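You operate a simulated robot arm through the tools that you are given. There is no shell and no other tool. Be economical: measure what you need, move in short steps, check, and stop when the job is done.

The job below is to be done with a simulated robot arm. You get a single attempt, and the scene is never put back.

JOB
Put things in order on the surface of the table. At the end: the jar with the white lid stands on top of the yellow cheese wedge; the wooden pestle stands where the jar with the white lid stood; the glass with the purple base stands where the wooden pestle stood; the wine glass with the blue rim stands where the glass with the purple base stood; whatever was shut is shut again. Leave all else as you found it, and nothing knocked over.
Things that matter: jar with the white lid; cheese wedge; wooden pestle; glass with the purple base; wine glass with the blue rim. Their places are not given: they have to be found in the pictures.

Only the result counts: the job must be done as asked and must still hold three seconds after the hand-in. Knocking over, shifting, dropping, spilling or breaking anything else fails it. A push-on lid holds only when it is set on centred and level and pressed home; a screw cap is set on level and turned clockwise until tight.

ROBOT AND FRAMES
A 6-joint arm with a two-finger parallel gripper, fixed in place. Base frame: the origin is at the foot of the arm, x ahead of it, y to its left, z up; the work surface is at about z = 0. Lengths are in mm, angles in degrees, forces in N, time in s.
With the tool pointing down near the work surface it reaches from about 140 to 580 mm from the base axis. Its first joint turns from -66.0 to 66.0 degrees. Payload 2.1 kg.
Tool frame: the origin (TCP) lies between the finger pads and is the grasp point; the fingertips stand 30 mm ahead of it; z points along the fingers, y is the line along which they close. Largest opening 94 mm; finger width 28, thickness 10; the body of the gripper, 50 by 96 mm, starts 55 mm behind the TCP.
Orientation is that of the tool frame in the base frame, as [roll, pitch, yaw] about the fixed x, y, z axes, in that order (R = Rz(yaw) Ry(pitch) Rx(roll)). With the fingers straight down and closing along the base's y, the tool's x points along the base's -x, its y along +y and its z along -z.

CONTROLS
- The arm moves only by the tool drive_tool. Its argument "deltas" is a list of rows, each an object of numbers (a shift or turn left out is 0, a gripper value left out holds the last): "tx", "ty", "tz": the shift along the tool's x, y, z in units of 150 mm (1.0 is 150 mm); "wx", "wy", "wz": the turn, a rotation vector about the tool's x, y, z in units of 60 degrees (1.0 is 60 degrees); "fingers": the closure, from 0 (fully open) to 1 (shut). In form: [{"tx": .., "ty": .., "tz": .., "wx": .., "wy": .., "wz": .., "fingers": ..}, ...]. A call has 1 to 8 rows; each row is the pose to reach, as a shift and turn from the pose commanded when the call began, along the tool's axes at that moment. A call with a number of a shift or a turn outside -1 to 1 is refused whole. A row lasts 0.2 s, in which the tool goes at most 50 mm and 8.6 degrees; a call with a longer step from one row to the next is refused whole, and so is a gripper value outside its range. Where a pose cannot be reached the arm comes as near as it can. A force on the tool above 40 N (or 10 N above the force at the start of the call, whichever is more), or a blocked arm, ends the call early, and 0.2 s more pass. Each finger travels about 72 mm/s and halts on what it meets, pressing with about 32 N; the grip force reading is that of the motor and also rises with nothing between the fingers. The clock runs only during rows and for 0.2 s after the last one: add rows that repeat a pose to give the fingers time. The reply holds the time, the measured pose of the TCP, the force on the tool along the base axes, the opening and the grip force, in the units named above and with some noise, and new pictures: "pictures" is both (left out), scene, wrist or none.
- Cameras (640 x 400 px; columns grow to the right, rows downward): "scene" is fixed at [58.8, -367.2, 505.5]; the picture's right is [0.82, -0.57, 0.00], its down [-0.25, -0.36, -0.90] and it looks along [0.52, 0.74, -0.44] (base axes); focal length 322 px, centre (320, 200). "wrist" rides on the gripper at [-37, 0, -58] in the tool frame; the picture's right is [0.00, -1.00, 0.00], its down [0.97, 0.00, -0.24] and it looks along [0.24, 0.00, 0.97] (tool axes); focal length 218 px, centre (320, 200).
- pixel_to_xyz(camera, pixels): for up to 12 pixels [column, row] of the newest picture of that camera ("zoom" is the newest enlarged one), the place [x, y, z] in the base frame of the surface seen there, good to about 2 mm, but the place of the scene camera against the robot may be out by one fixed shift of up to 12 mm in any direction. No time passes.
- enlarge(camera, box): a new picture of the part [left, top, right, bottom] of that camera's present view, enlarged. No time passes.
- job_done(): hands the job in; it is judged then, once.

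Keep the steps short. Do not move on a guess: measure, check each grasp and each placing, and mend mistakes. In all there are 80 turns and 120 pictures (those below and enlarged ones count). Leave the gripper open and the arm clear of the work at the hand-in unless told otherwise, and finish with a single line.

The tools are called after "Request:" as a command line: name --argument value ..., lists and objects as JSON in quotes. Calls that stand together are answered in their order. drive_tool: Moves the arm, as the interface text tells. Its arguments: {"type":"object","properties":{"deltas":{"type":"array"},"pictures":{"type":"string","enum":["both","scene","wrist","none"]}},"required":["deltas"]} The other tools are called the same way: pixel_to_xyz (camera, pixels) gives the place of the surface under pixels of a picture; enlarge (camera, box) takes an enlarged picture of a part of a camera's view; job_done () hands the job in.

At the start:

```text
t: 0.0
tool_pos: [218.6, 170.7, 257.3]
orientation: [179.9, -0.1, 180.0]
wrist_force: [-0.5, -0.4, -0.5]
finger_gap: 93.9
grasp_force: 0.0
```

scene: 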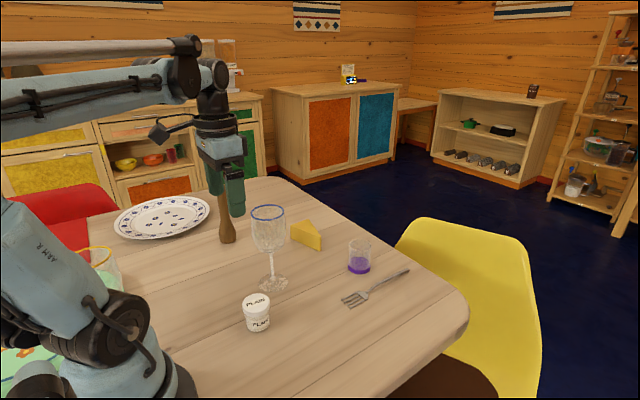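
wrist: 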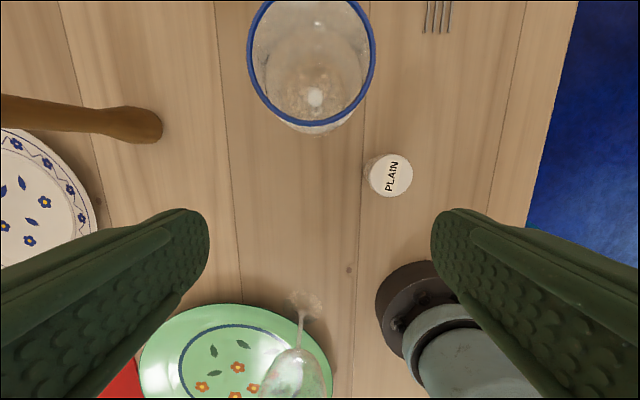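

I'll first enlarge the scene and measure the objects.

Request:
enlarge --camera "scene" --box '[200, 190, 420, 340]'

Request:
pixel_to_xyz --camera "wrist" --pixels '[[390, 175], [390, 155], [390, 194], [370, 175], [411, 175], [314, 97], [155, 125], [110, 122], [440, 25], [300, 250], [312, 2], [312, 125]]'

Request:
pixel_to_xyz --camera "scene" --pixels '[[257, 302], [257, 325], [273, 285], [229, 240], [228, 205], [306, 228], [292, 240], [320, 248], [359, 268], [358, 242], [375, 285], [268, 208]]'

```text
2.67 times, centred on (310, 265) of scene
```

zoom: 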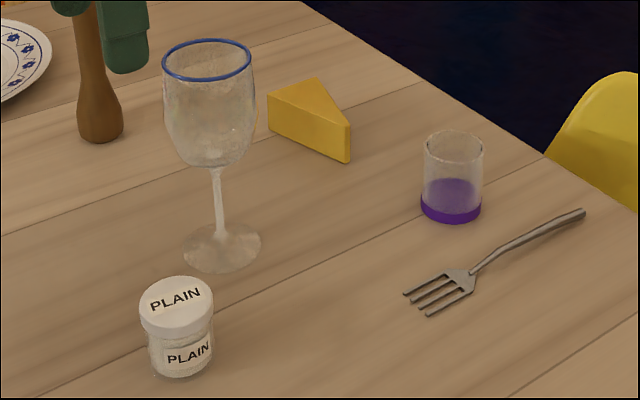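

```text
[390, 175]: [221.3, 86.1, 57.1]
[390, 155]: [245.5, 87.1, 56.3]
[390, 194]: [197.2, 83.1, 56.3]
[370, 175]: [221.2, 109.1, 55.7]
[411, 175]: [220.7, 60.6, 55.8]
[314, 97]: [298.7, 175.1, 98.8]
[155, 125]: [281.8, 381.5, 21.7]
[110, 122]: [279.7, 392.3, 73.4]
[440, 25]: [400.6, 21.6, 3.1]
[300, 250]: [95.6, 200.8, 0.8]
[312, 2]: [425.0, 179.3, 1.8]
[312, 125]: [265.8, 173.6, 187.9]
```

```text
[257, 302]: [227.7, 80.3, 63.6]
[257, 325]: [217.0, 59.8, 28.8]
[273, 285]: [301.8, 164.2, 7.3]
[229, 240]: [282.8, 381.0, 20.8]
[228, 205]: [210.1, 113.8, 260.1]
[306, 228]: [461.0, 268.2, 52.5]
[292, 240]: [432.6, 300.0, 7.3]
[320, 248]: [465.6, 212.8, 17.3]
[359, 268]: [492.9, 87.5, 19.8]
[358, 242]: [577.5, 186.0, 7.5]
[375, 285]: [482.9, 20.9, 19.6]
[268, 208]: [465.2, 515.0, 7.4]
```

Jar is centred at about (221, 85), top at z≈57. The scene camera reads about (+6, −6, +6.5) off. I'll rise and move ahead for an overview with the wrist camera.

Request:
drive_tool --deltas '[{"tz": -0.28}, {"tz": -0.5, "tx": -0.15, "ty": 0.08}, {"tz": -0.55, "tx": -0.4, "ty": 0.2}, {"tz": -0.55, "tx": -0.67, "ty": 0.33}, {"tz": -0.55, "tx": -0.67, "ty": 0.33}]'

```text
t: 1.2
tool_pos: [318.5, 218.7, 339.7]
orientation: [180.0, 0.1, -179.9]
wrist_force: [-0.7, 0.1, 0.3]
finger_gap: 94.0
grasp_force: 0.0
```

scene: 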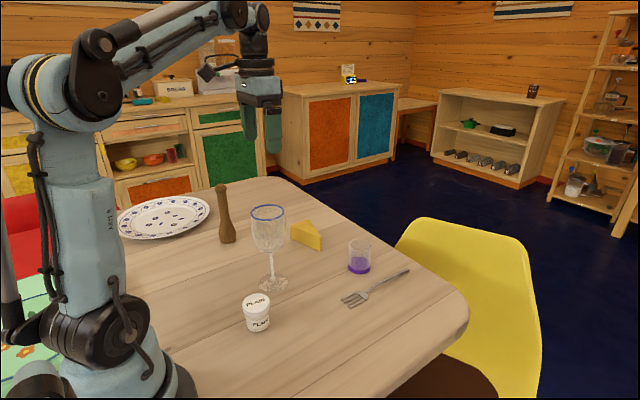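
wrist: 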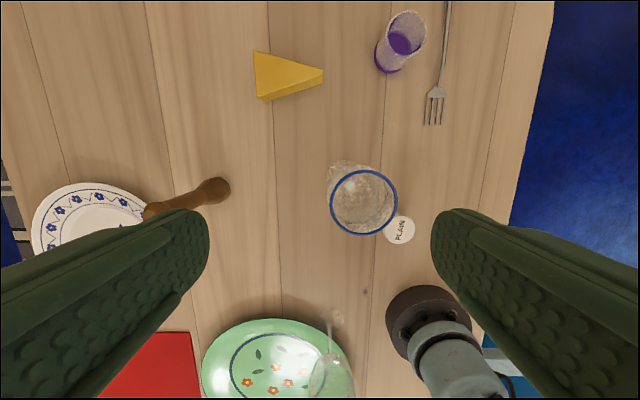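

Good overview. I'll enlarge the wrist view and measure the cheese, the glass, the pestle and the fork.

Request:
enlarge --camera "wrist" --box '[230, 0, 470, 150]'

Request:
enlarge --camera "scene" --box '[200, 170, 400, 295]'

Request:
pixel_to_xyz --camera "wrist" --pixels '[[255, 52], [258, 95], [322, 70], [275, 73], [400, 43], [388, 68], [378, 62], [434, 90], [220, 190], [228, 184], [152, 210], [364, 234]]'

Request:
pixel_to_xyz --camera "scene" --pixels '[[221, 186], [228, 240], [228, 232], [349, 269], [370, 269], [359, 273], [260, 284], [288, 284], [251, 214], [285, 214], [306, 225], [268, 222]]'

```text
2.67 times, centred on (350, 75) of wrist
```

zoom: 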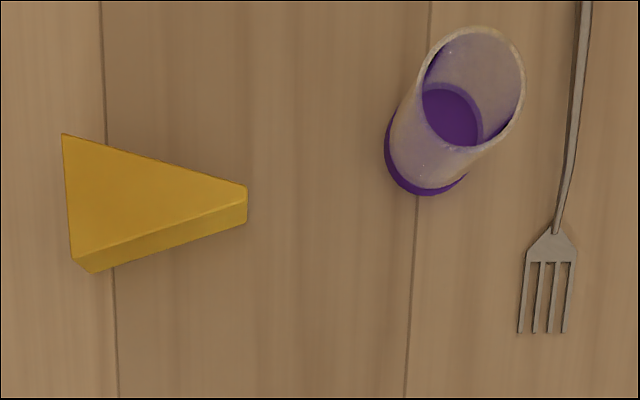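

```text
3.20 times, centred on (300, 232) of scene
```

zoom: 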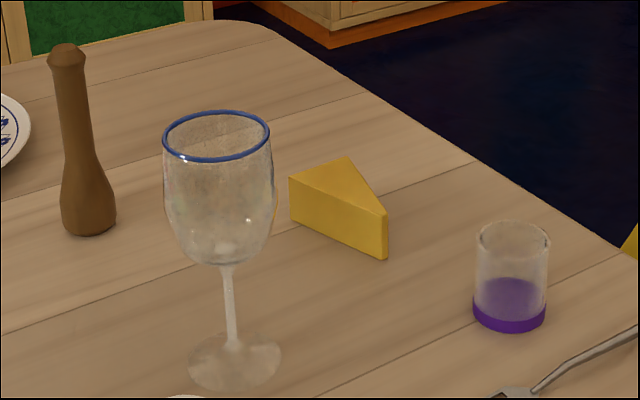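

```text
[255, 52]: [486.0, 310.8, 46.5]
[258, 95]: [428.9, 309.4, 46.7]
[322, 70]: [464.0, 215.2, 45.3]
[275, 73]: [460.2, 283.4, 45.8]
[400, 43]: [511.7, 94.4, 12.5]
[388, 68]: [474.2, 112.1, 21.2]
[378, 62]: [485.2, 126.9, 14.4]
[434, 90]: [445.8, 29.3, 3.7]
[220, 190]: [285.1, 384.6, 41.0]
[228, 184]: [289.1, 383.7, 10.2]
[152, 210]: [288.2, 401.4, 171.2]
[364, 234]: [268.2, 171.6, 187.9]
```

```text
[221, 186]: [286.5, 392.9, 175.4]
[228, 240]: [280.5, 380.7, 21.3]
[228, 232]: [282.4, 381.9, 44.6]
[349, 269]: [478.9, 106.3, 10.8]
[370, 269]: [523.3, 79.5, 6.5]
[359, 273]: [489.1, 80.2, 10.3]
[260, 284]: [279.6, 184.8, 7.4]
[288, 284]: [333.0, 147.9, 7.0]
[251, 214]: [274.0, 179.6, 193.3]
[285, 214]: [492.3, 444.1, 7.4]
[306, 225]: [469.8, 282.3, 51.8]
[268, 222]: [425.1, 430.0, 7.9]
```

Cheese top is at z≈46, with its centroid near (460, 279). The pestle is near (284, 401), about 172 tall. The wine glass is near (300, 173). Next I'll move high to a spot above the jar and descend part way.

Request:
drive_tool --deltas '[{"tx": 0.16, "ty": -0.22}, {"tx": 0.33, "ty": -0.45}, {"tx": 0.49, "ty": -0.67}, {"tx": 0.648, "ty": -0.891}, {"tx": 0.648, "ty": -0.891, "tz": 0.3}, {"tx": 0.648, "ty": -0.891, "tz": 0.6}, {"tx": 0.648, "ty": -0.891, "tz": 0.9}, {"tx": 0.648, "ty": -0.891, "tz": 0.95}]'

```text
t: 3.0
tool_pos: [221.9, 85.0, 197.1]
orientation: [179.8, 0.1, -180.0]
wrist_force: [0.1, -0.1, 0.1]
finger_gap: 93.8
grasp_force: 0.1
```

scene: 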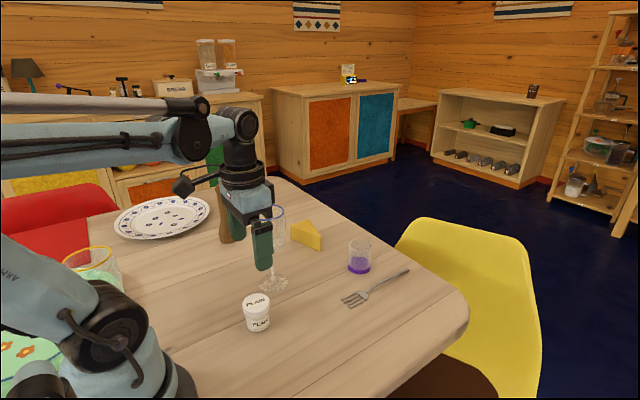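
wrist: 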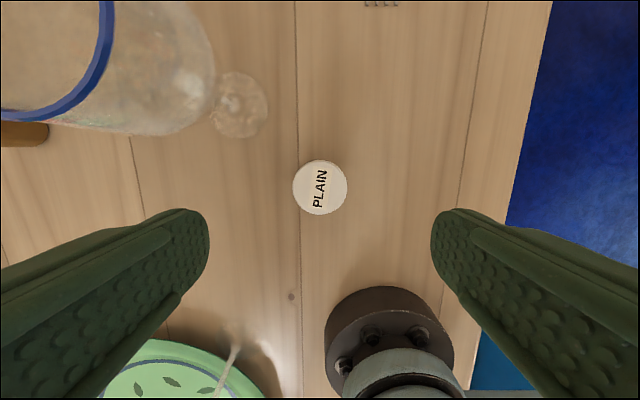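

Clear of the wine glass. I'll check the jar's centre and the wine glass foot, then descend.

Request:
pixel_to_xyz --camera "wrist" --pixels '[[294, 187], [346, 187], [320, 161], [320, 213], [240, 72], [240, 136], [212, 104], [269, 104]]'

Request:
drive_tool --deltas '[{"tz": 0.25}, {"tz": 0.5}, {"tz": 0.7}, {"tz": 0.85}, {"tz": 0.93}]' --pictures "wrist"

```text
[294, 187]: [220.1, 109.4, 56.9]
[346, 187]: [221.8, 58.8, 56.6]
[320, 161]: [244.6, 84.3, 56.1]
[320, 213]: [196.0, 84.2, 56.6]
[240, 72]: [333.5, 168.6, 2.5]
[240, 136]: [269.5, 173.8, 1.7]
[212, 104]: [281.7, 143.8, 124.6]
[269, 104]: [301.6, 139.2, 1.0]
```

```text
t: 4.2
tool_pos: [221.6, 86.4, 59.0]
orientation: [179.9, 0.2, -180.0]
wrist_force: [-0.6, -0.3, 0.3]
finger_gap: 93.7
grasp_force: 0.1
```

wrist: 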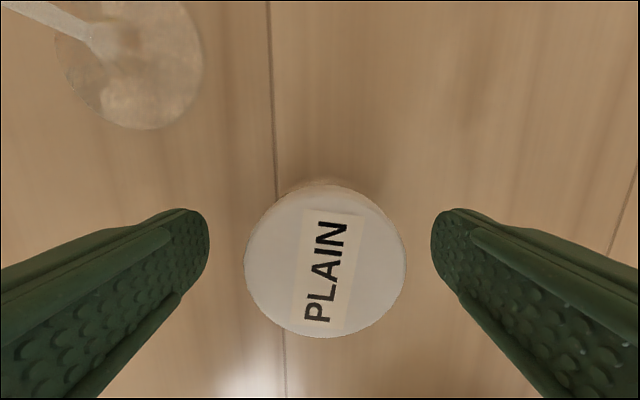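

The jar is centred between the fingers. I'll lower to z≈33 and close.

Request:
drive_tool --deltas '[{"tz": 0.1, "ty": -0.005}, {"tz": 0.17, "ty": -0.005}, {"tz": 0.17, "ty": -0.005}, {"tz": 0.17, "ty": -0.005, "fingers": 1}, {"tz": 0.17, "ty": -0.005, "fingers": 1}, {"tz": 0.17, "ty": -0.005, "fingers": 1}, {"tz": 0.17, "ty": -0.005, "fingers": 1}]' --pictures "scene"

```text
t: 5.8
tool_pos: [221.3, 85.1, 32.9]
orientation: [179.9, 0.1, -180.0]
wrist_force: [-0.3, 0.4, 0.5]
finger_gap: 51.4
grasp_force: 32.0
```

scene: 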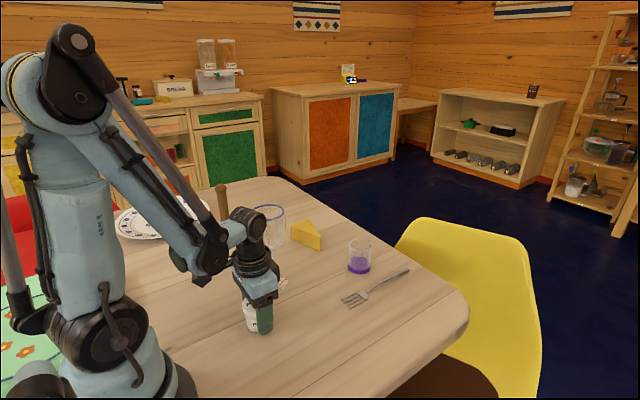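

Gripped (gap 51.4). I'll lift straight up.

Request:
drive_tool --deltas '[{"tz": -0.1}, {"tz": -0.3}, {"tz": -0.55}, {"tz": -0.8}, {"tz": -0.95}, {"tz": -0.95}]' --pictures "scene"

Request:
drive_tool --deltas '[{"tz": -0.25}, {"tz": -0.5}, {"tz": -0.6}, {"tz": -0.6}]'

```text
t: 7.2
tool_pos: [221.1, 85.6, 174.7]
orientation: [179.9, 0.0, 180.0]
wrist_force: [0.0, 0.9, -1.1]
finger_gap: 51.4
grasp_force: 31.8
```

scene: 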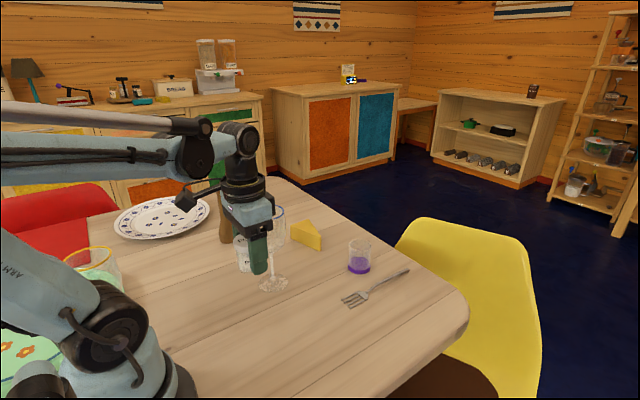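

```text
t: 8.2
tool_pos: [221.9, 84.2, 264.9]
orientation: [179.9, 0.1, -180.0]
wrist_force: [-0.3, -0.5, -1.4]
finger_gap: 51.6
grasp_force: 32.0
```

scene: 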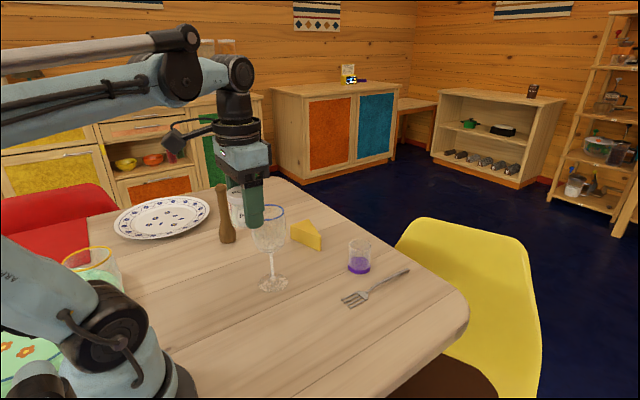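
wrist: 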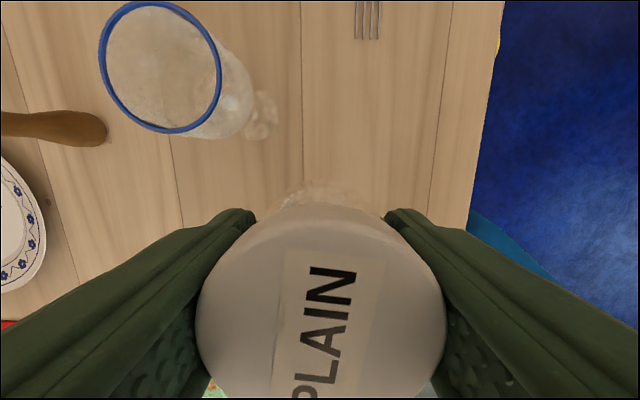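

The jar is held well. Travelling toward the cheese at z≈265, halfway first.

Request:
drive_tool --deltas '[{"tx": -0.15, "ty": 0.12}, {"tx": -0.37, "ty": 0.3}, {"tx": -0.6, "ty": 0.49}, {"tx": -0.795, "ty": 0.648}, {"tx": -0.795, "ty": 0.648}]' --pictures "none"

Request:
drive_tool --deltas '[{"tx": -0.15, "ty": 0.12}, {"tx": -0.37, "ty": 0.3}, {"tx": -0.6, "ty": 0.49}, {"tx": -0.795, "ty": 0.648, "tz": 0.15}, {"tx": -0.795, "ty": 0.648, "tz": 0.4}, {"tx": -0.795, "ty": 0.648, "tz": 0.6}, {"tx": -0.795, "ty": 0.648, "tz": 0.6}]'

```text
t: 9.4
tool_pos: [341.4, 182.8, 264.3]
orientation: [179.9, 0.0, 180.0]
wrist_force: [-0.5, -0.8, -1.3]
finger_gap: 51.3
grasp_force: 31.7
```

```text
t: 11.0
tool_pos: [459.9, 280.5, 173.8]
orientation: [179.8, 0.0, 180.0]
wrist_force: [0.4, -0.1, -1.4]
finger_gap: 50.8
grasp_force: 32.4
```

scene: 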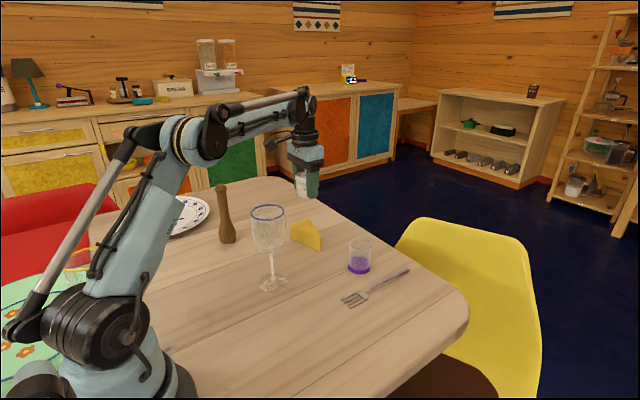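
wrist: 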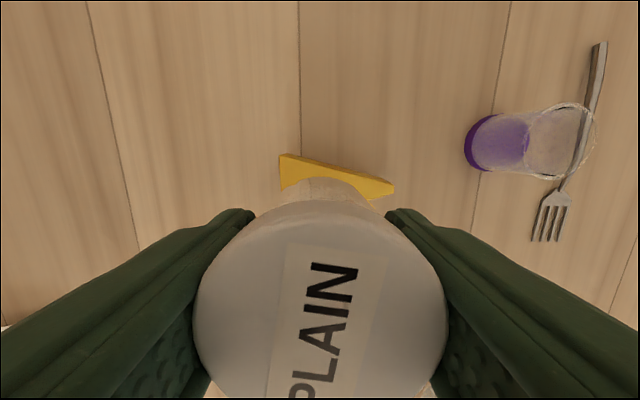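

Above the cheese. I'll check its visible far edge, then lower to z≈90.

Request:
pixel_to_xyz --camera "wrist" --pixels '[[281, 156], [393, 186], [335, 171], [483, 143], [471, 143], [500, 170], [585, 110], [550, 143]]'

Request:
drive_tool --deltas '[{"tz": 0.2}, {"tz": 0.4}, {"tz": 0.52}, {"tz": 0.57}, {"tz": 0.57}]'

```text
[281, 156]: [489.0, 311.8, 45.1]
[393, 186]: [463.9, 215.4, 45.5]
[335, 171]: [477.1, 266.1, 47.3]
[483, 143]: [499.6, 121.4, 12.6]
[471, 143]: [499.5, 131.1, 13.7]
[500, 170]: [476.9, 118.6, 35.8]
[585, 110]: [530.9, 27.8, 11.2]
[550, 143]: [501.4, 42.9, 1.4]
```

```text
t: 12.2
tool_pos: [460.2, 279.6, 89.2]
orientation: [179.9, 0.0, -179.9]
wrist_force: [-0.3, -0.3, -1.3]
finger_gap: 50.5
grasp_force: 31.9
```

scene: 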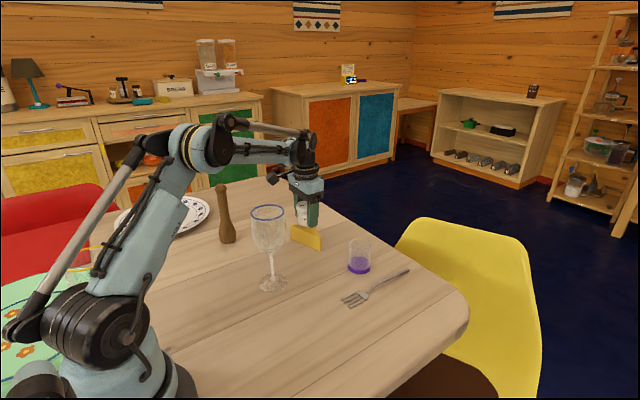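
wrist: 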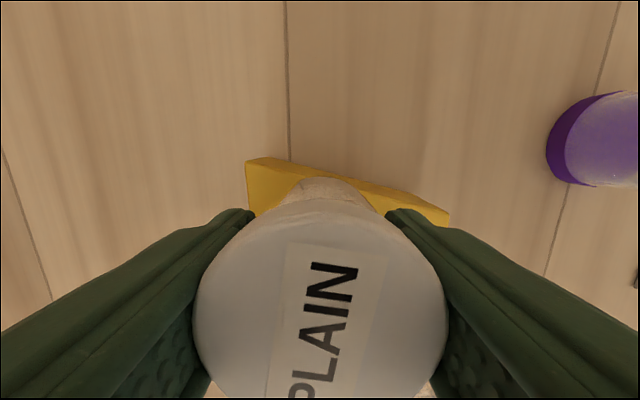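

Aligned over the wedge. Lowering the last 10 mm slowly while watching the force.

Request:
drive_tool --deltas '[{"tz": 0.025}, {"tz": 0.045}, {"tz": 0.056}, {"tz": 0.063}]' --pictures "none"

```text
t: 13.2
tool_pos: [460.0, 280.3, 79.2]
orientation: [179.9, 0.1, 180.0]
wrist_force: [0.0, -0.4, -1.2]
finger_gap: 51.1
grasp_force: 31.8
```

Request:
drive_tool --deltas '[{"tz": 0.005}, {"tz": 0.01}, {"tz": 0.013}]' --pictures "scene"

Request:
enlarge --camera "scene" --box '[270, 175, 350, 255]'

```text
t: 14.0
tool_pos: [459.2, 279.8, 78.4]
orientation: [179.9, 0.0, -180.0]
wrist_force: [-0.1, 0.3, -1.6]
finger_gap: 51.1
grasp_force: 32.0
```

scene: 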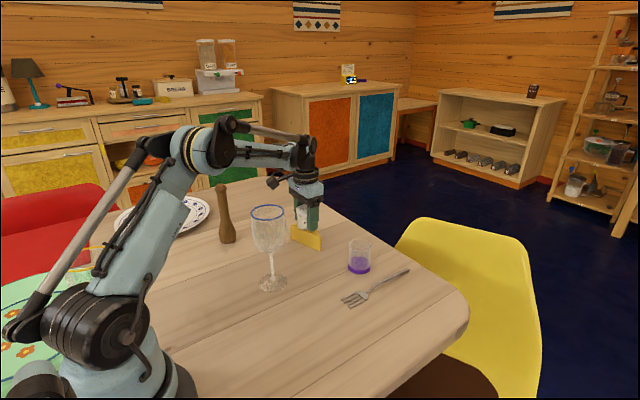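

```text
5.00 times, centred on (310, 215) of scene
```

zoom: 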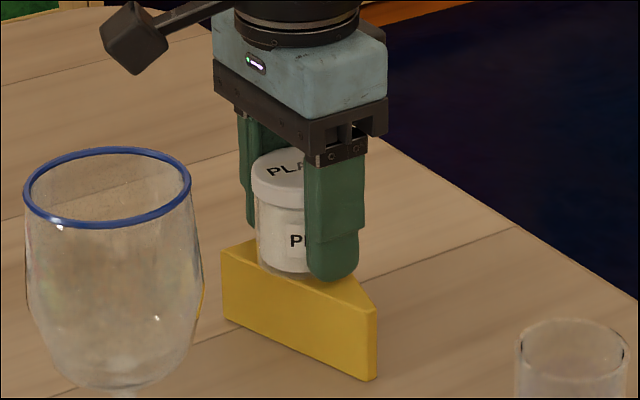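

Nearly touching. I'll go down a little more until contact shows in the force.

Request:
drive_tool --deltas '[{"tz": 0.004}, {"tz": 0.008}, {"tz": 0.008}]' --pictures "none"

```text
t: 14.8
tool_pos: [459.1, 280.4, 77.3]
orientation: [179.8, 0.0, 180.0]
wrist_force: [0.2, 0.5, 0.2]
finger_gap: 50.8
grasp_force: 32.3
```

The force rose from −1.5 to +0.2, so the jar's weight is on the wedge. Opening the fingers gradually.

Request:
drive_tool --deltas '[{"fingers": 0.4}, {"fingers": 0.3}, {"fingers": 0.1}, {"fingers": 0}, {"fingers": 0}]'

```text
t: 16.0
tool_pos: [459.1, 281.0, 76.9]
orientation: [179.9, 0.1, 180.0]
wrist_force: [-0.8, 0.0, -0.2]
finger_gap: 94.1
grasp_force: 0.1
```

scene: 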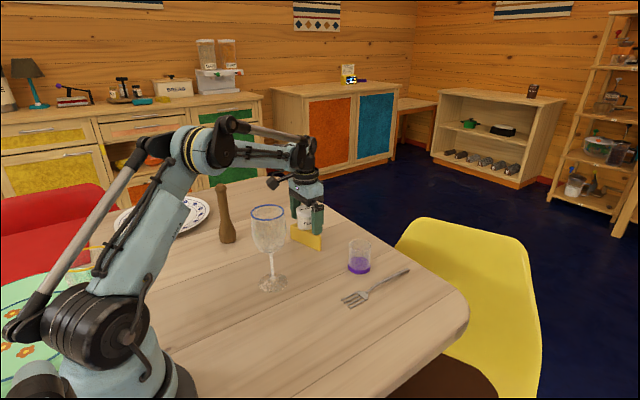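
wrist: 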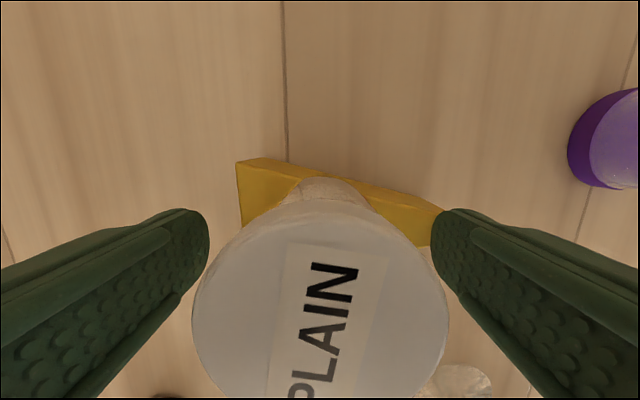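

The jar is released. I'll retreat straight up to z≈215 and look.

Request:
drive_tool --deltas '[{"tz": -0.1}, {"tz": -0.3}, {"tz": -0.6}, {"tz": -0.9}, {"tz": -0.95}]'

Request:
enlarge --camera "scene" --box '[270, 175, 350, 255]'

```text
t: 17.2
tool_pos: [459.9, 281.3, 220.4]
orientation: [179.9, 0.0, 180.0]
wrist_force: [0.0, -0.8, -0.3]
finger_gap: 94.4
grasp_force: 0.0
```

scene: 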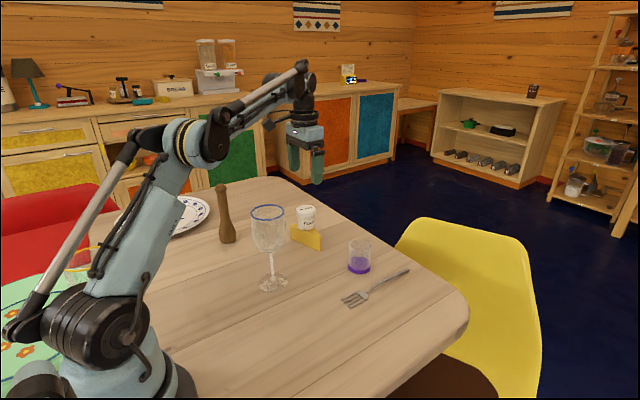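
wrist: 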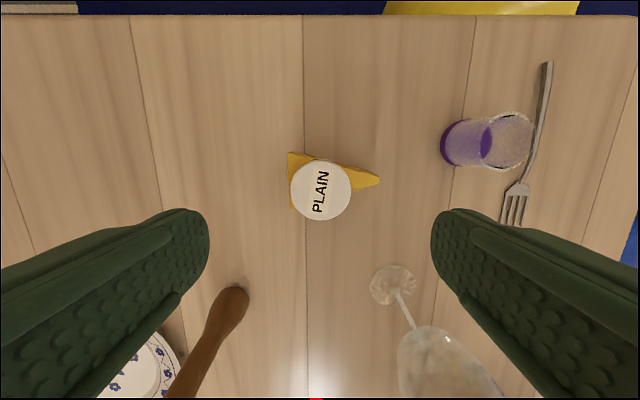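

```text
5.00 times, centred on (310, 215) of scene
```

zoom: 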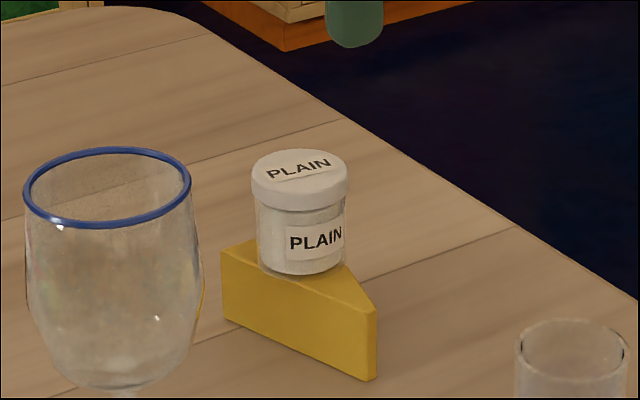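

The jar stands well on the wedge. Next I'll rise and move above the pestle for a close look.

Request:
drive_tool --deltas '[{"tz": -0.3}, {"tz": -0.55, "tx": 0.12, "ty": 0.08}, {"tz": -0.6, "tx": 0.35, "ty": 0.24}, {"tz": -0.6, "tx": 0.6, "ty": 0.4}, {"tz": -0.6, "tx": 0.85, "ty": 0.55}, {"tz": -0.6, "tx": 1.0, "ty": 0.7}, {"tz": -0.6, "tx": 1.0, "ty": 0.8}]'

```text
t: 18.8
tool_pos: [309.6, 399.0, 308.3]
orientation: [179.9, 0.1, -180.0]
wrist_force: [0.7, 0.2, 0.5]
finger_gap: 93.8
grasp_force: 0.0
out of reach, approached as far as the arm can: row 1, 2, 3
```

scene: 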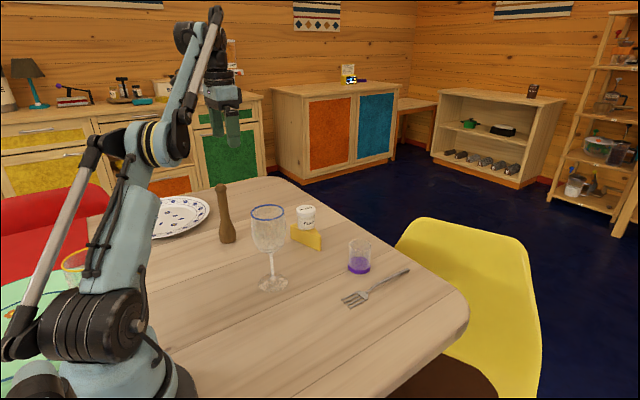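
wrist: 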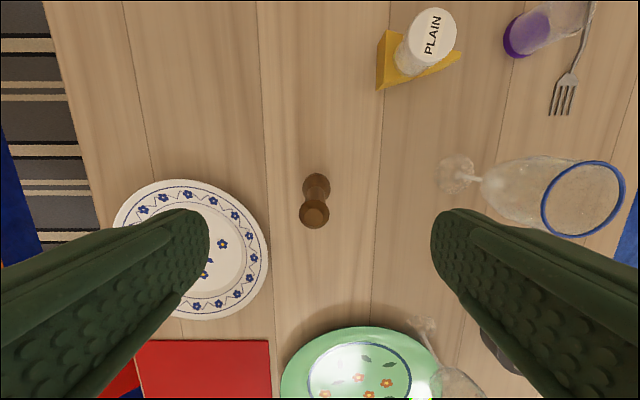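

The pestle is seen from above at about (315, 200). I'll enlarge and measure it.

Request:
enlarge --camera "wrist" --box '[270, 160, 366, 240]'

Request:
pixel_to_xyz --camera "wrist" --pixels '[[314, 213], [300, 213], [328, 213], [314, 226], [317, 174], [304, 187], [330, 187], [268, 250], [314, 202], [240, 200]]'

```text
5.00 times, centred on (318, 200) of wrist
```

zoom: 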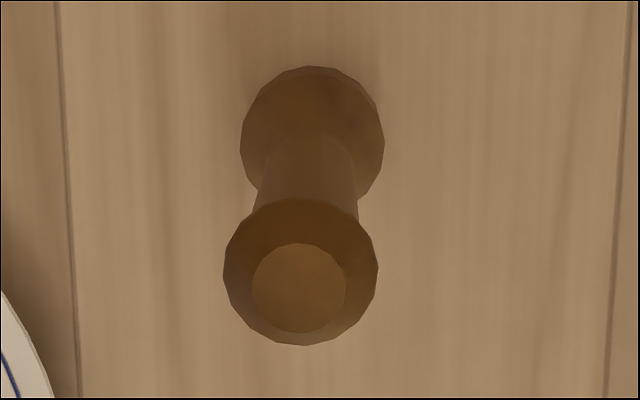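

```text
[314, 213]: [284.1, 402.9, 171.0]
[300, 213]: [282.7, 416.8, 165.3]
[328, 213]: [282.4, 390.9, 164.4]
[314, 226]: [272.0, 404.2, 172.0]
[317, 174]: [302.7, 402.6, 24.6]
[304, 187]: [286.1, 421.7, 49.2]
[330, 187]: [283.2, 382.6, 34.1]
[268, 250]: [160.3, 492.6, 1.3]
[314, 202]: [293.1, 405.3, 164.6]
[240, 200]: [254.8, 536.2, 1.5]
```

The pestle axis is at about (282.5, 403), top z≈172. I'll align over it and come down to z≈215.

Request:
drive_tool --deltas '[{"tx": 0.18, "ty": 0.027}, {"tx": 0.18, "ty": 0.027, "tz": 0.3}, {"tx": 0.18, "ty": 0.027, "tz": 0.55}, {"tx": 0.18, "ty": 0.027, "tz": 0.6}, {"tx": 0.18, "ty": 0.027, "tz": 0.6}]' --pictures "wrist"

Request:
pixel_to_xyz --camera "wrist" --pixels '[[320, 250], [320, 240], [320, 260]]'

```text
t: 20.0
tool_pos: [283.2, 404.6, 218.5]
orientation: [179.9, 0.1, 179.9]
wrist_force: [0.7, 1.0, -0.4]
finger_gap: 94.3
grasp_force: 0.1
```

wrist: 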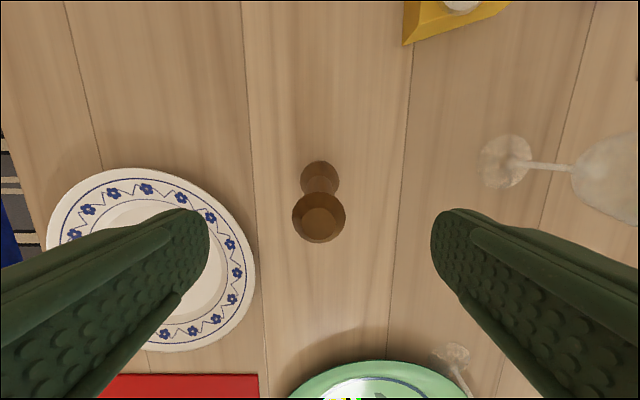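

```text
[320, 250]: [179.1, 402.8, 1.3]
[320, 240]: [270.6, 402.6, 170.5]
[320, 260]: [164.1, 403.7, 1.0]
```

Request:
pixel_to_xyz --camera "wrist" --pixels '[[292, 217], [346, 217], [319, 193], [319, 242], [319, 222], [319, 163], [303, 178], [338, 178]]'

Request:
drive_tool --deltas '[{"tz": 0.2, "ty": -0.005}, {"tz": 0.4, "ty": -0.005}, {"tz": 0.56, "ty": -0.005}, {"tz": 0.61, "ty": -0.005}, {"tz": 0.61, "ty": -0.005}]'

```text
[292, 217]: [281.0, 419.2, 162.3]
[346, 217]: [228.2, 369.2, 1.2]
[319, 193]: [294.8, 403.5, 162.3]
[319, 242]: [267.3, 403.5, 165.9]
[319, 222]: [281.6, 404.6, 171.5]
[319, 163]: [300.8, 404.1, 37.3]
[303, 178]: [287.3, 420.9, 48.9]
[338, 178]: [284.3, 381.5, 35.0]
```

```text
t: 21.2
tool_pos: [282.1, 403.2, 128.0]
orientation: [179.9, 0.2, 180.0]
wrist_force: [0.2, -0.8, 0.6]
finger_gap: 94.0
grasp_force: 0.0
```

scene: 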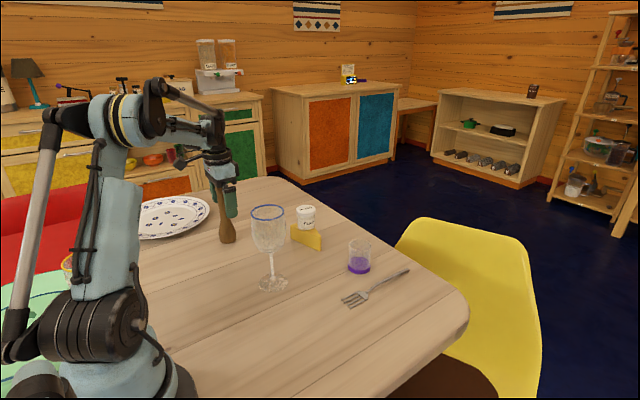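
wrist: 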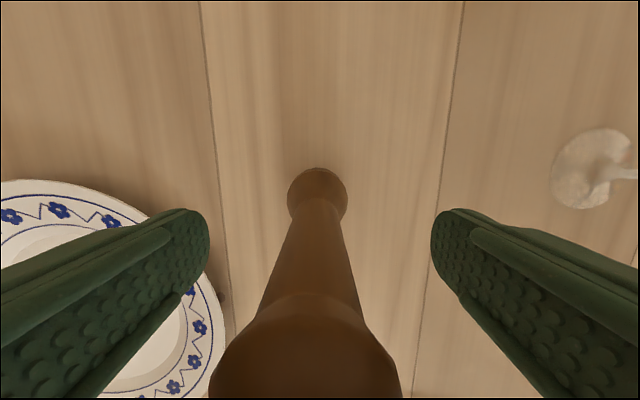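

Well centred. Closing on the pestle.

Request:
drive_tool --deltas '[{"fingers": 0.5}, {"fingers": 1}, {"fingers": 1}, {"fingers": 1}, {"fingers": 1}]'

```text
t: 22.4
tool_pos: [282.1, 402.5, 127.6]
orientation: [179.9, 0.1, 179.9]
wrist_force: [-0.2, -0.1, 0.3]
finger_gap: 25.0
grasp_force: 31.5
```

scene: 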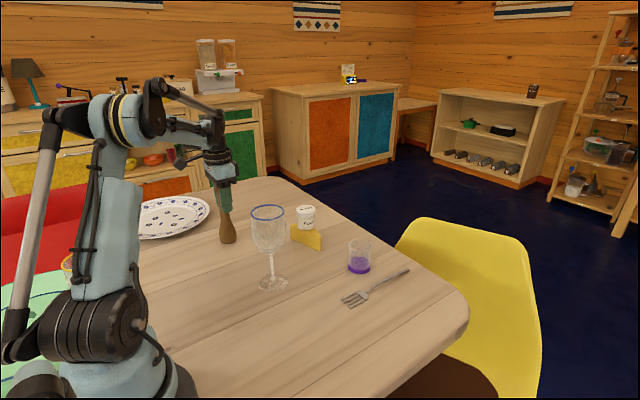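
wrist: 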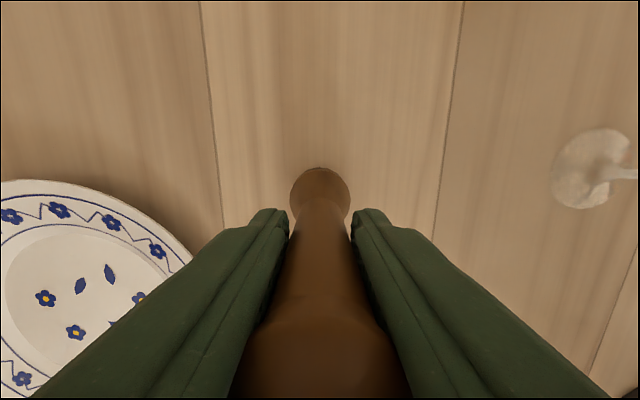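

Gripped on the shaft (gap 25). Lifting straight up.

Request:
drive_tool --deltas '[{"tz": -0.05}, {"tz": -0.2}, {"tz": -0.45}, {"tz": -0.75}, {"tz": -1.0}, {"tz": -1.0}]'

```text
t: 23.8
tool_pos: [280.9, 403.5, 278.4]
orientation: [179.9, 0.0, 180.0]
wrist_force: [0.1, 0.4, -0.7]
finger_gap: 24.9
grasp_force: 31.9
```

scene: 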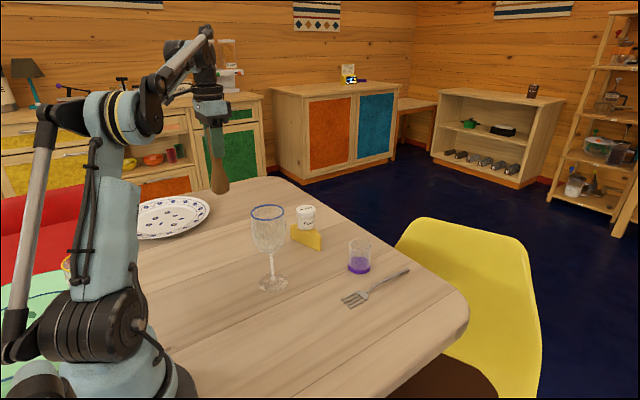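
wrist: 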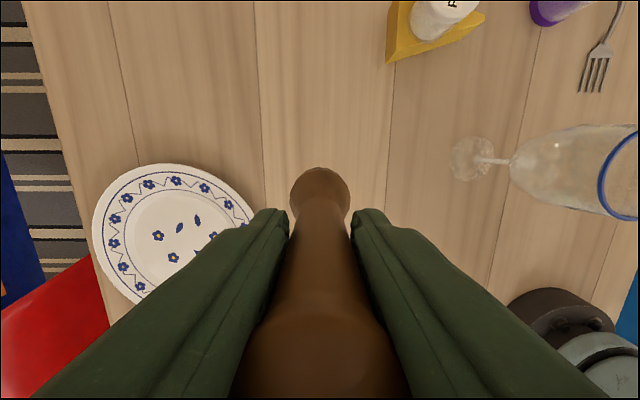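

The pestle hangs straight. Moving inward and up, past the wine glass on the arm's side.

Request:
drive_tool --deltas '[{"tx": 0.05, "ty": -0.15, "tz": -0.1}, {"tx": 0.12, "ty": -0.4, "tz": -0.25}, {"tx": 0.2, "ty": -0.6, "tz": -0.4}, {"tx": 0.22, "ty": -0.7, "tz": -0.47}, {"tx": 0.22, "ty": -0.7, "tz": -0.47}]' --pictures "scene"

```text
t: 25.0
tool_pos: [249.0, 298.4, 348.4]
orientation: [179.9, 0.1, 179.9]
wrist_force: [-0.6, 0.8, -1.4]
finger_gap: 24.6
grasp_force: 31.3
```

scene: 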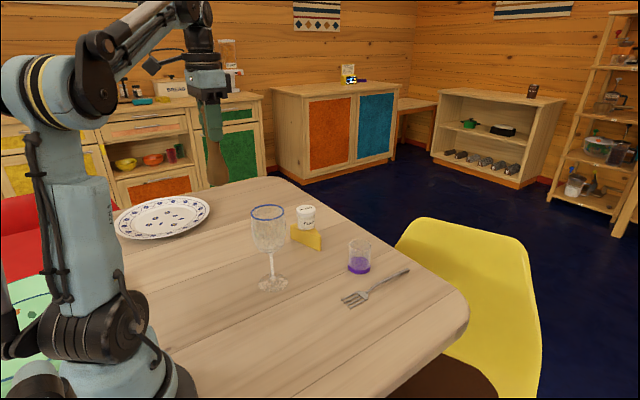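

Request:
drive_tool --deltas '[{"tx": 0.03, "ty": -0.2}, {"tx": 0.06, "ty": -0.45}, {"tx": 0.1, "ty": -0.75}, {"tx": 0.125, "ty": -1.0}, {"tx": 0.125, "ty": -1.0}]' --pictures "none"

Request:
drive_tool --deltas '[{"tx": 0.03, "ty": -0.2}, {"tx": 0.061, "ty": -0.427}, {"tx": 0.061, "ty": -0.427, "tz": 0.2}, {"tx": 0.061, "ty": -0.427, "tz": 0.5}, {"tx": 0.061, "ty": -0.427, "tz": 0.8}, {"tx": 0.061, "ty": -0.427, "tz": 1.0}, {"tx": 0.061, "ty": -0.427, "tz": 1.0}]'

```text
t: 26.2
tool_pos: [231.4, 147.9, 348.1]
orientation: [179.9, 0.1, -179.9]
wrist_force: [-0.3, 0.0, 0.2]
finger_gap: 24.7
grasp_force: 32.3
```

```text
t: 27.8
tool_pos: [221.7, 82.6, 197.2]
orientation: [179.9, 0.1, 179.9]
wrist_force: [0.6, -0.3, -0.8]
finger_gap: 24.6
grasp_force: 32.1
```

scene: 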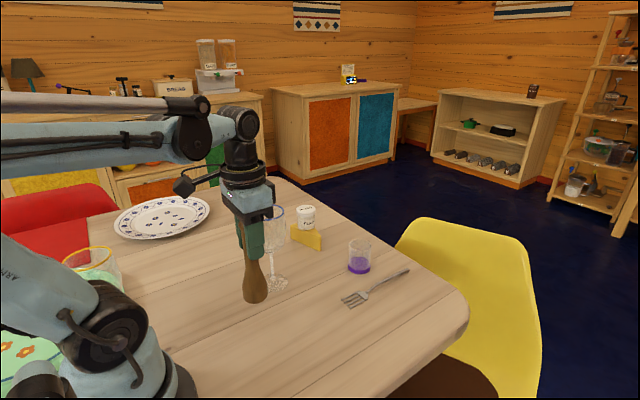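
wrist: 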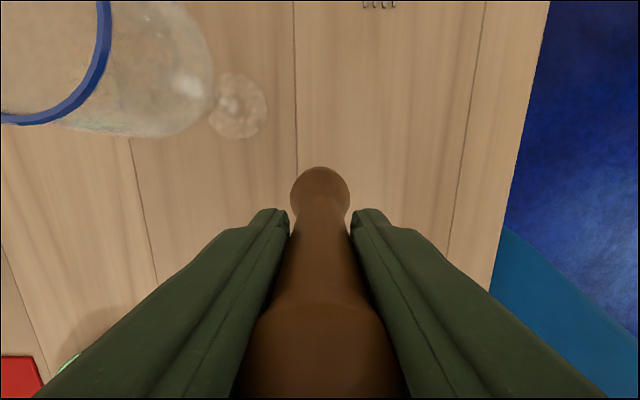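

Over the jar's old place. Lowering to just above the table.

Request:
drive_tool --deltas '[{"tz": 0.2, "ty": 0.007}, {"tz": 0.36, "ty": 0.007}, {"tz": 0.43, "ty": 0.007}, {"tz": 0.445, "ty": 0.007}, {"tz": 0.445, "ty": 0.007}]' --pictures "none"

Request:
drive_tool --deltas '[{"tz": 0.006}, {"tz": 0.012}, {"tz": 0.018}, {"tz": 0.018}]' --pictures "scene"

```text
t: 29.0
tool_pos: [221.7, 85.9, 132.0]
orientation: [179.9, 0.1, -179.9]
wrist_force: [-0.2, 0.0, -1.0]
finger_gap: 24.5
grasp_force: 32.0
```

```text
t: 30.0
tool_pos: [223.2, 84.1, 127.8]
orientation: [179.9, 0.1, -180.0]
wrist_force: [0.1, -3.6, 26.3]
finger_gap: 24.6
grasp_force: 32.2
```

scene: 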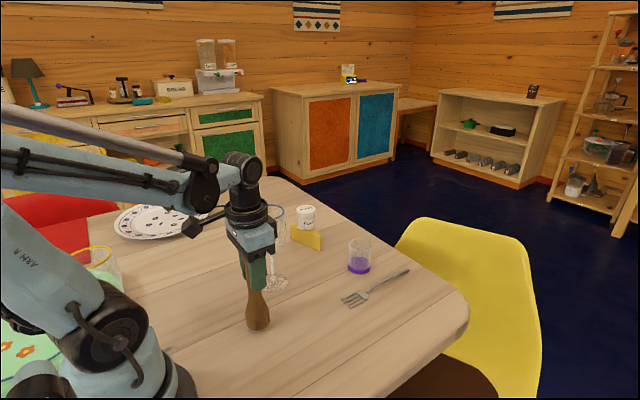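

Table contact (26 N). I'll relieve the pressure slightly, then release.

Request:
drive_tool --deltas '[{"tz": -0.004}, {"tz": -0.006}]' --pictures "none"

```text
t: 30.6
tool_pos: [221.3, 85.4, 129.1]
orientation: [179.8, 0.0, -180.0]
wrist_force: [-0.4, 0.2, -0.6]
finger_gap: 24.6
grasp_force: 32.3
```

Request:
drive_tool --deltas '[{"tz": 0.003}, {"tz": 0.003}]' --pictures "none"

Request:
drive_tool --deltas '[{"fingers": 0.68}, {"fingers": 0.6}, {"fingers": 0.4}, {"fingers": 0.1}, {"fingers": 0}, {"fingers": 0}]'

```text
t: 31.2
tool_pos: [222.8, 85.1, 128.7]
orientation: [179.8, 0.0, 179.9]
wrist_force: [0.1, -1.1, -0.7]
finger_gap: 24.6
grasp_force: 32.3
```

```text
t: 32.6
tool_pos: [222.4, 85.2, 128.2]
orientation: [179.9, 0.2, -180.0]
wrist_force: [-0.3, 0.7, 0.6]
finger_gap: 93.6
grasp_force: 0.0
```

scene: 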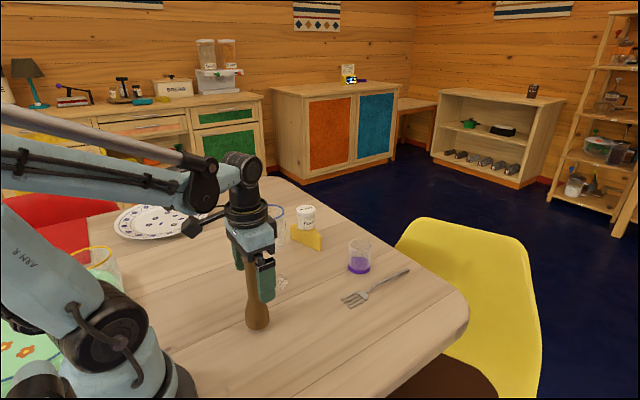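
wrist: 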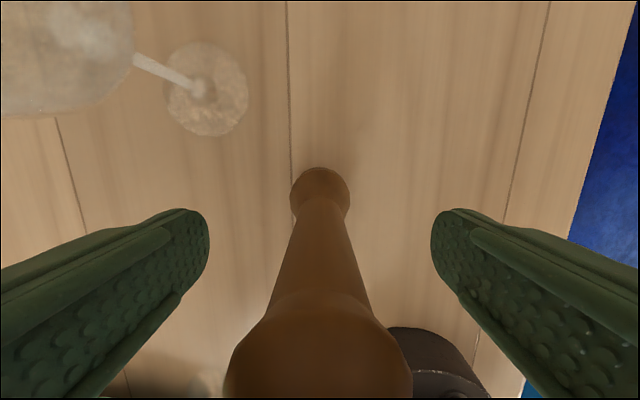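

The pestle stands. I'll rise straight up clear of it and verify.

Request:
drive_tool --deltas '[{"tz": -0.1}, {"tz": -0.35}, {"tz": -0.65}, {"tz": -0.95}, {"tz": -1.0}]'

Request:
pixel_to_xyz --camera "wrist" --pixels '[[320, 215], [320, 175], [307, 188], [333, 188]]'

```text
t: 33.8
tool_pos: [221.4, 84.0, 279.9]
orientation: [179.9, 0.1, -179.9]
wrist_force: [0.1, -0.3, 0.2]
finger_gap: 93.9
grasp_force: 0.0
```

scene: 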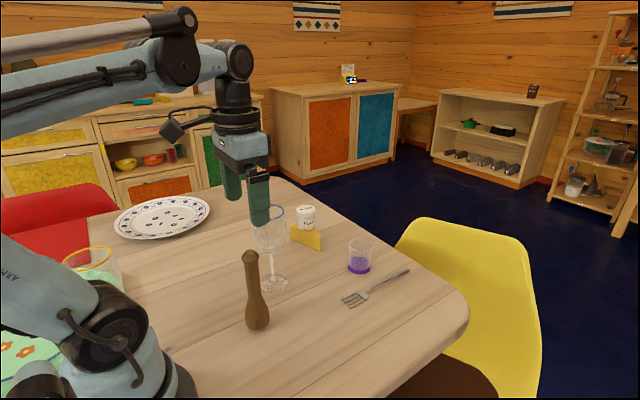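
wrist: 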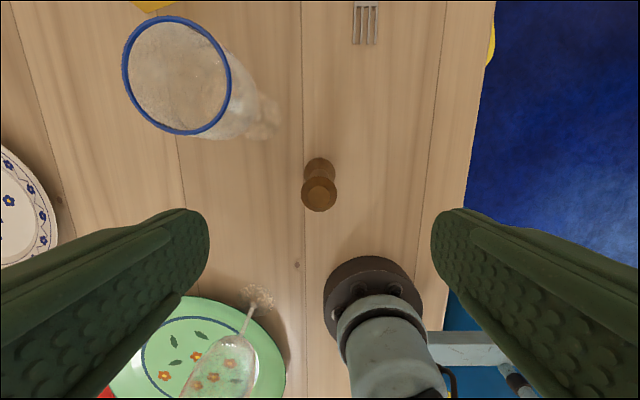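

```text
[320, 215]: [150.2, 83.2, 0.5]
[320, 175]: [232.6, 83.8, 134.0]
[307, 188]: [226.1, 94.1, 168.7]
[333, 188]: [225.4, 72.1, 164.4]
```

The pestle stands at ≈(222, 84). Next I'll go above the purple-based glass.

Request:
drive_tool --deltas '[{"tx": -0.2}, {"tx": -0.45}, {"tx": -0.75}, {"tx": -1.0}, {"tx": -1.0}]' --pictures "none"

Request:
drive_tool --deltas '[{"tx": -0.2, "ty": 0.05}, {"tx": -0.45, "ty": 0.1}, {"tx": -0.65, "ty": 0.11, "tz": 0.1}, {"tx": -0.75, "ty": 0.11, "tz": 0.3}, {"tx": -0.75, "ty": 0.11, "tz": 0.5}, {"tx": -0.75, "ty": 0.11, "tz": 0.5}]'

```text
t: 35.0
tool_pos: [372.2, 85.5, 278.3]
orientation: [179.9, 0.0, 180.0]
wrist_force: [0.8, -0.5, -0.3]
finger_gap: 94.2
grasp_force: 0.1
```

```text
t: 36.4
tool_pos: [484.5, 100.8, 205.1]
orientation: [179.9, 0.2, -179.9]
wrist_force: [-0.2, 0.3, 0.0]
finger_gap: 93.7
grasp_force: 0.0
```

scene: 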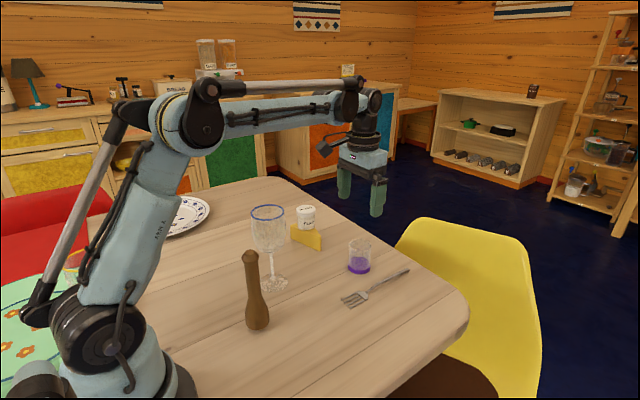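
wrist: 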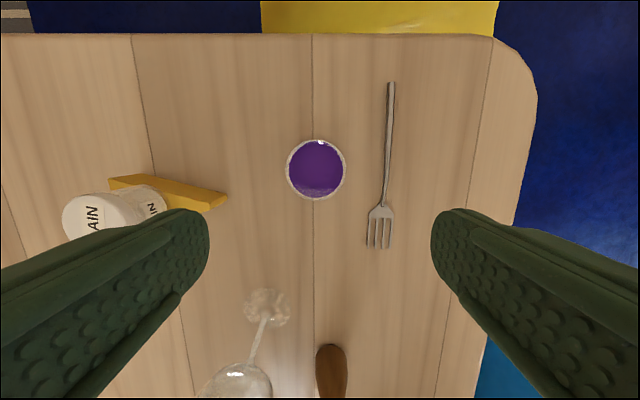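

The glass is seen nearly axially at (316, 170). Measuring its rim and the fork.

Request:
enlarge --camera "wrist" --box '[268, 140, 396, 220]'

Request:
pixel_to_xyz --camera "wrist" --pixels '[[316, 170], [287, 169], [345, 169], [316, 141], [316, 198], [390, 90], [386, 175], [370, 243], [385, 205], [388, 245], [365, 215], [395, 215]]'

```text
5.00 times, centred on (332, 180) of wrist
```

zoom: 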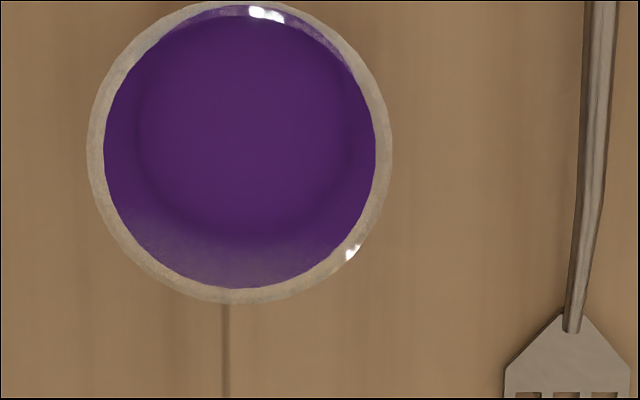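

```text
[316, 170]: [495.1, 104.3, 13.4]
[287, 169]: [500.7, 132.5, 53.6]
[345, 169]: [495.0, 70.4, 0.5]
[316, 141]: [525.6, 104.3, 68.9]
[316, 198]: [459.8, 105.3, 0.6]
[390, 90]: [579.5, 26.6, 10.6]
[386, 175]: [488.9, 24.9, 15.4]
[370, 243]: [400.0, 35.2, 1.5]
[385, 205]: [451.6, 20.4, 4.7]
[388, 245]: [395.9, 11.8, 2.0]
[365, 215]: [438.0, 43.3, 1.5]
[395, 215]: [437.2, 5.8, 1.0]
```

Glass centre ≈(500, 104.5), diameter ≈54, height ≈69. The fork handle at y≈25 is clear of the right finger (y≈47). I'll align and descend to z≈105.

Request:
drive_tool --deltas '[{"tx": -0.103, "ty": 0.025}, {"tx": -0.103, "ty": 0.025, "tz": 0.3}, {"tx": -0.103, "ty": 0.025, "tz": 0.55}, {"tx": -0.103, "ty": 0.025, "tz": 0.66}, {"tx": -0.103, "ty": 0.025, "tz": 0.66}]'

```text
t: 37.6
tool_pos: [499.5, 105.2, 105.5]
orientation: [179.9, 0.1, 180.0]
wrist_force: [-0.4, 1.2, -0.7]
finger_gap: 94.1
grasp_force: 0.1
```

scene: 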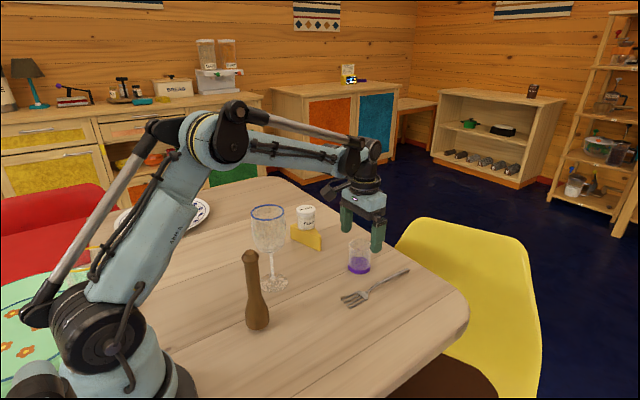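
wrist: 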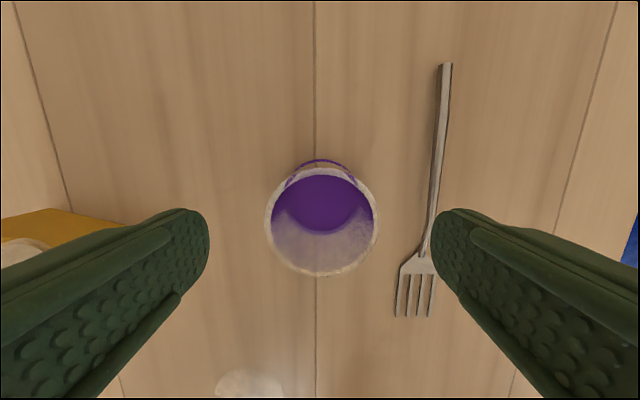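

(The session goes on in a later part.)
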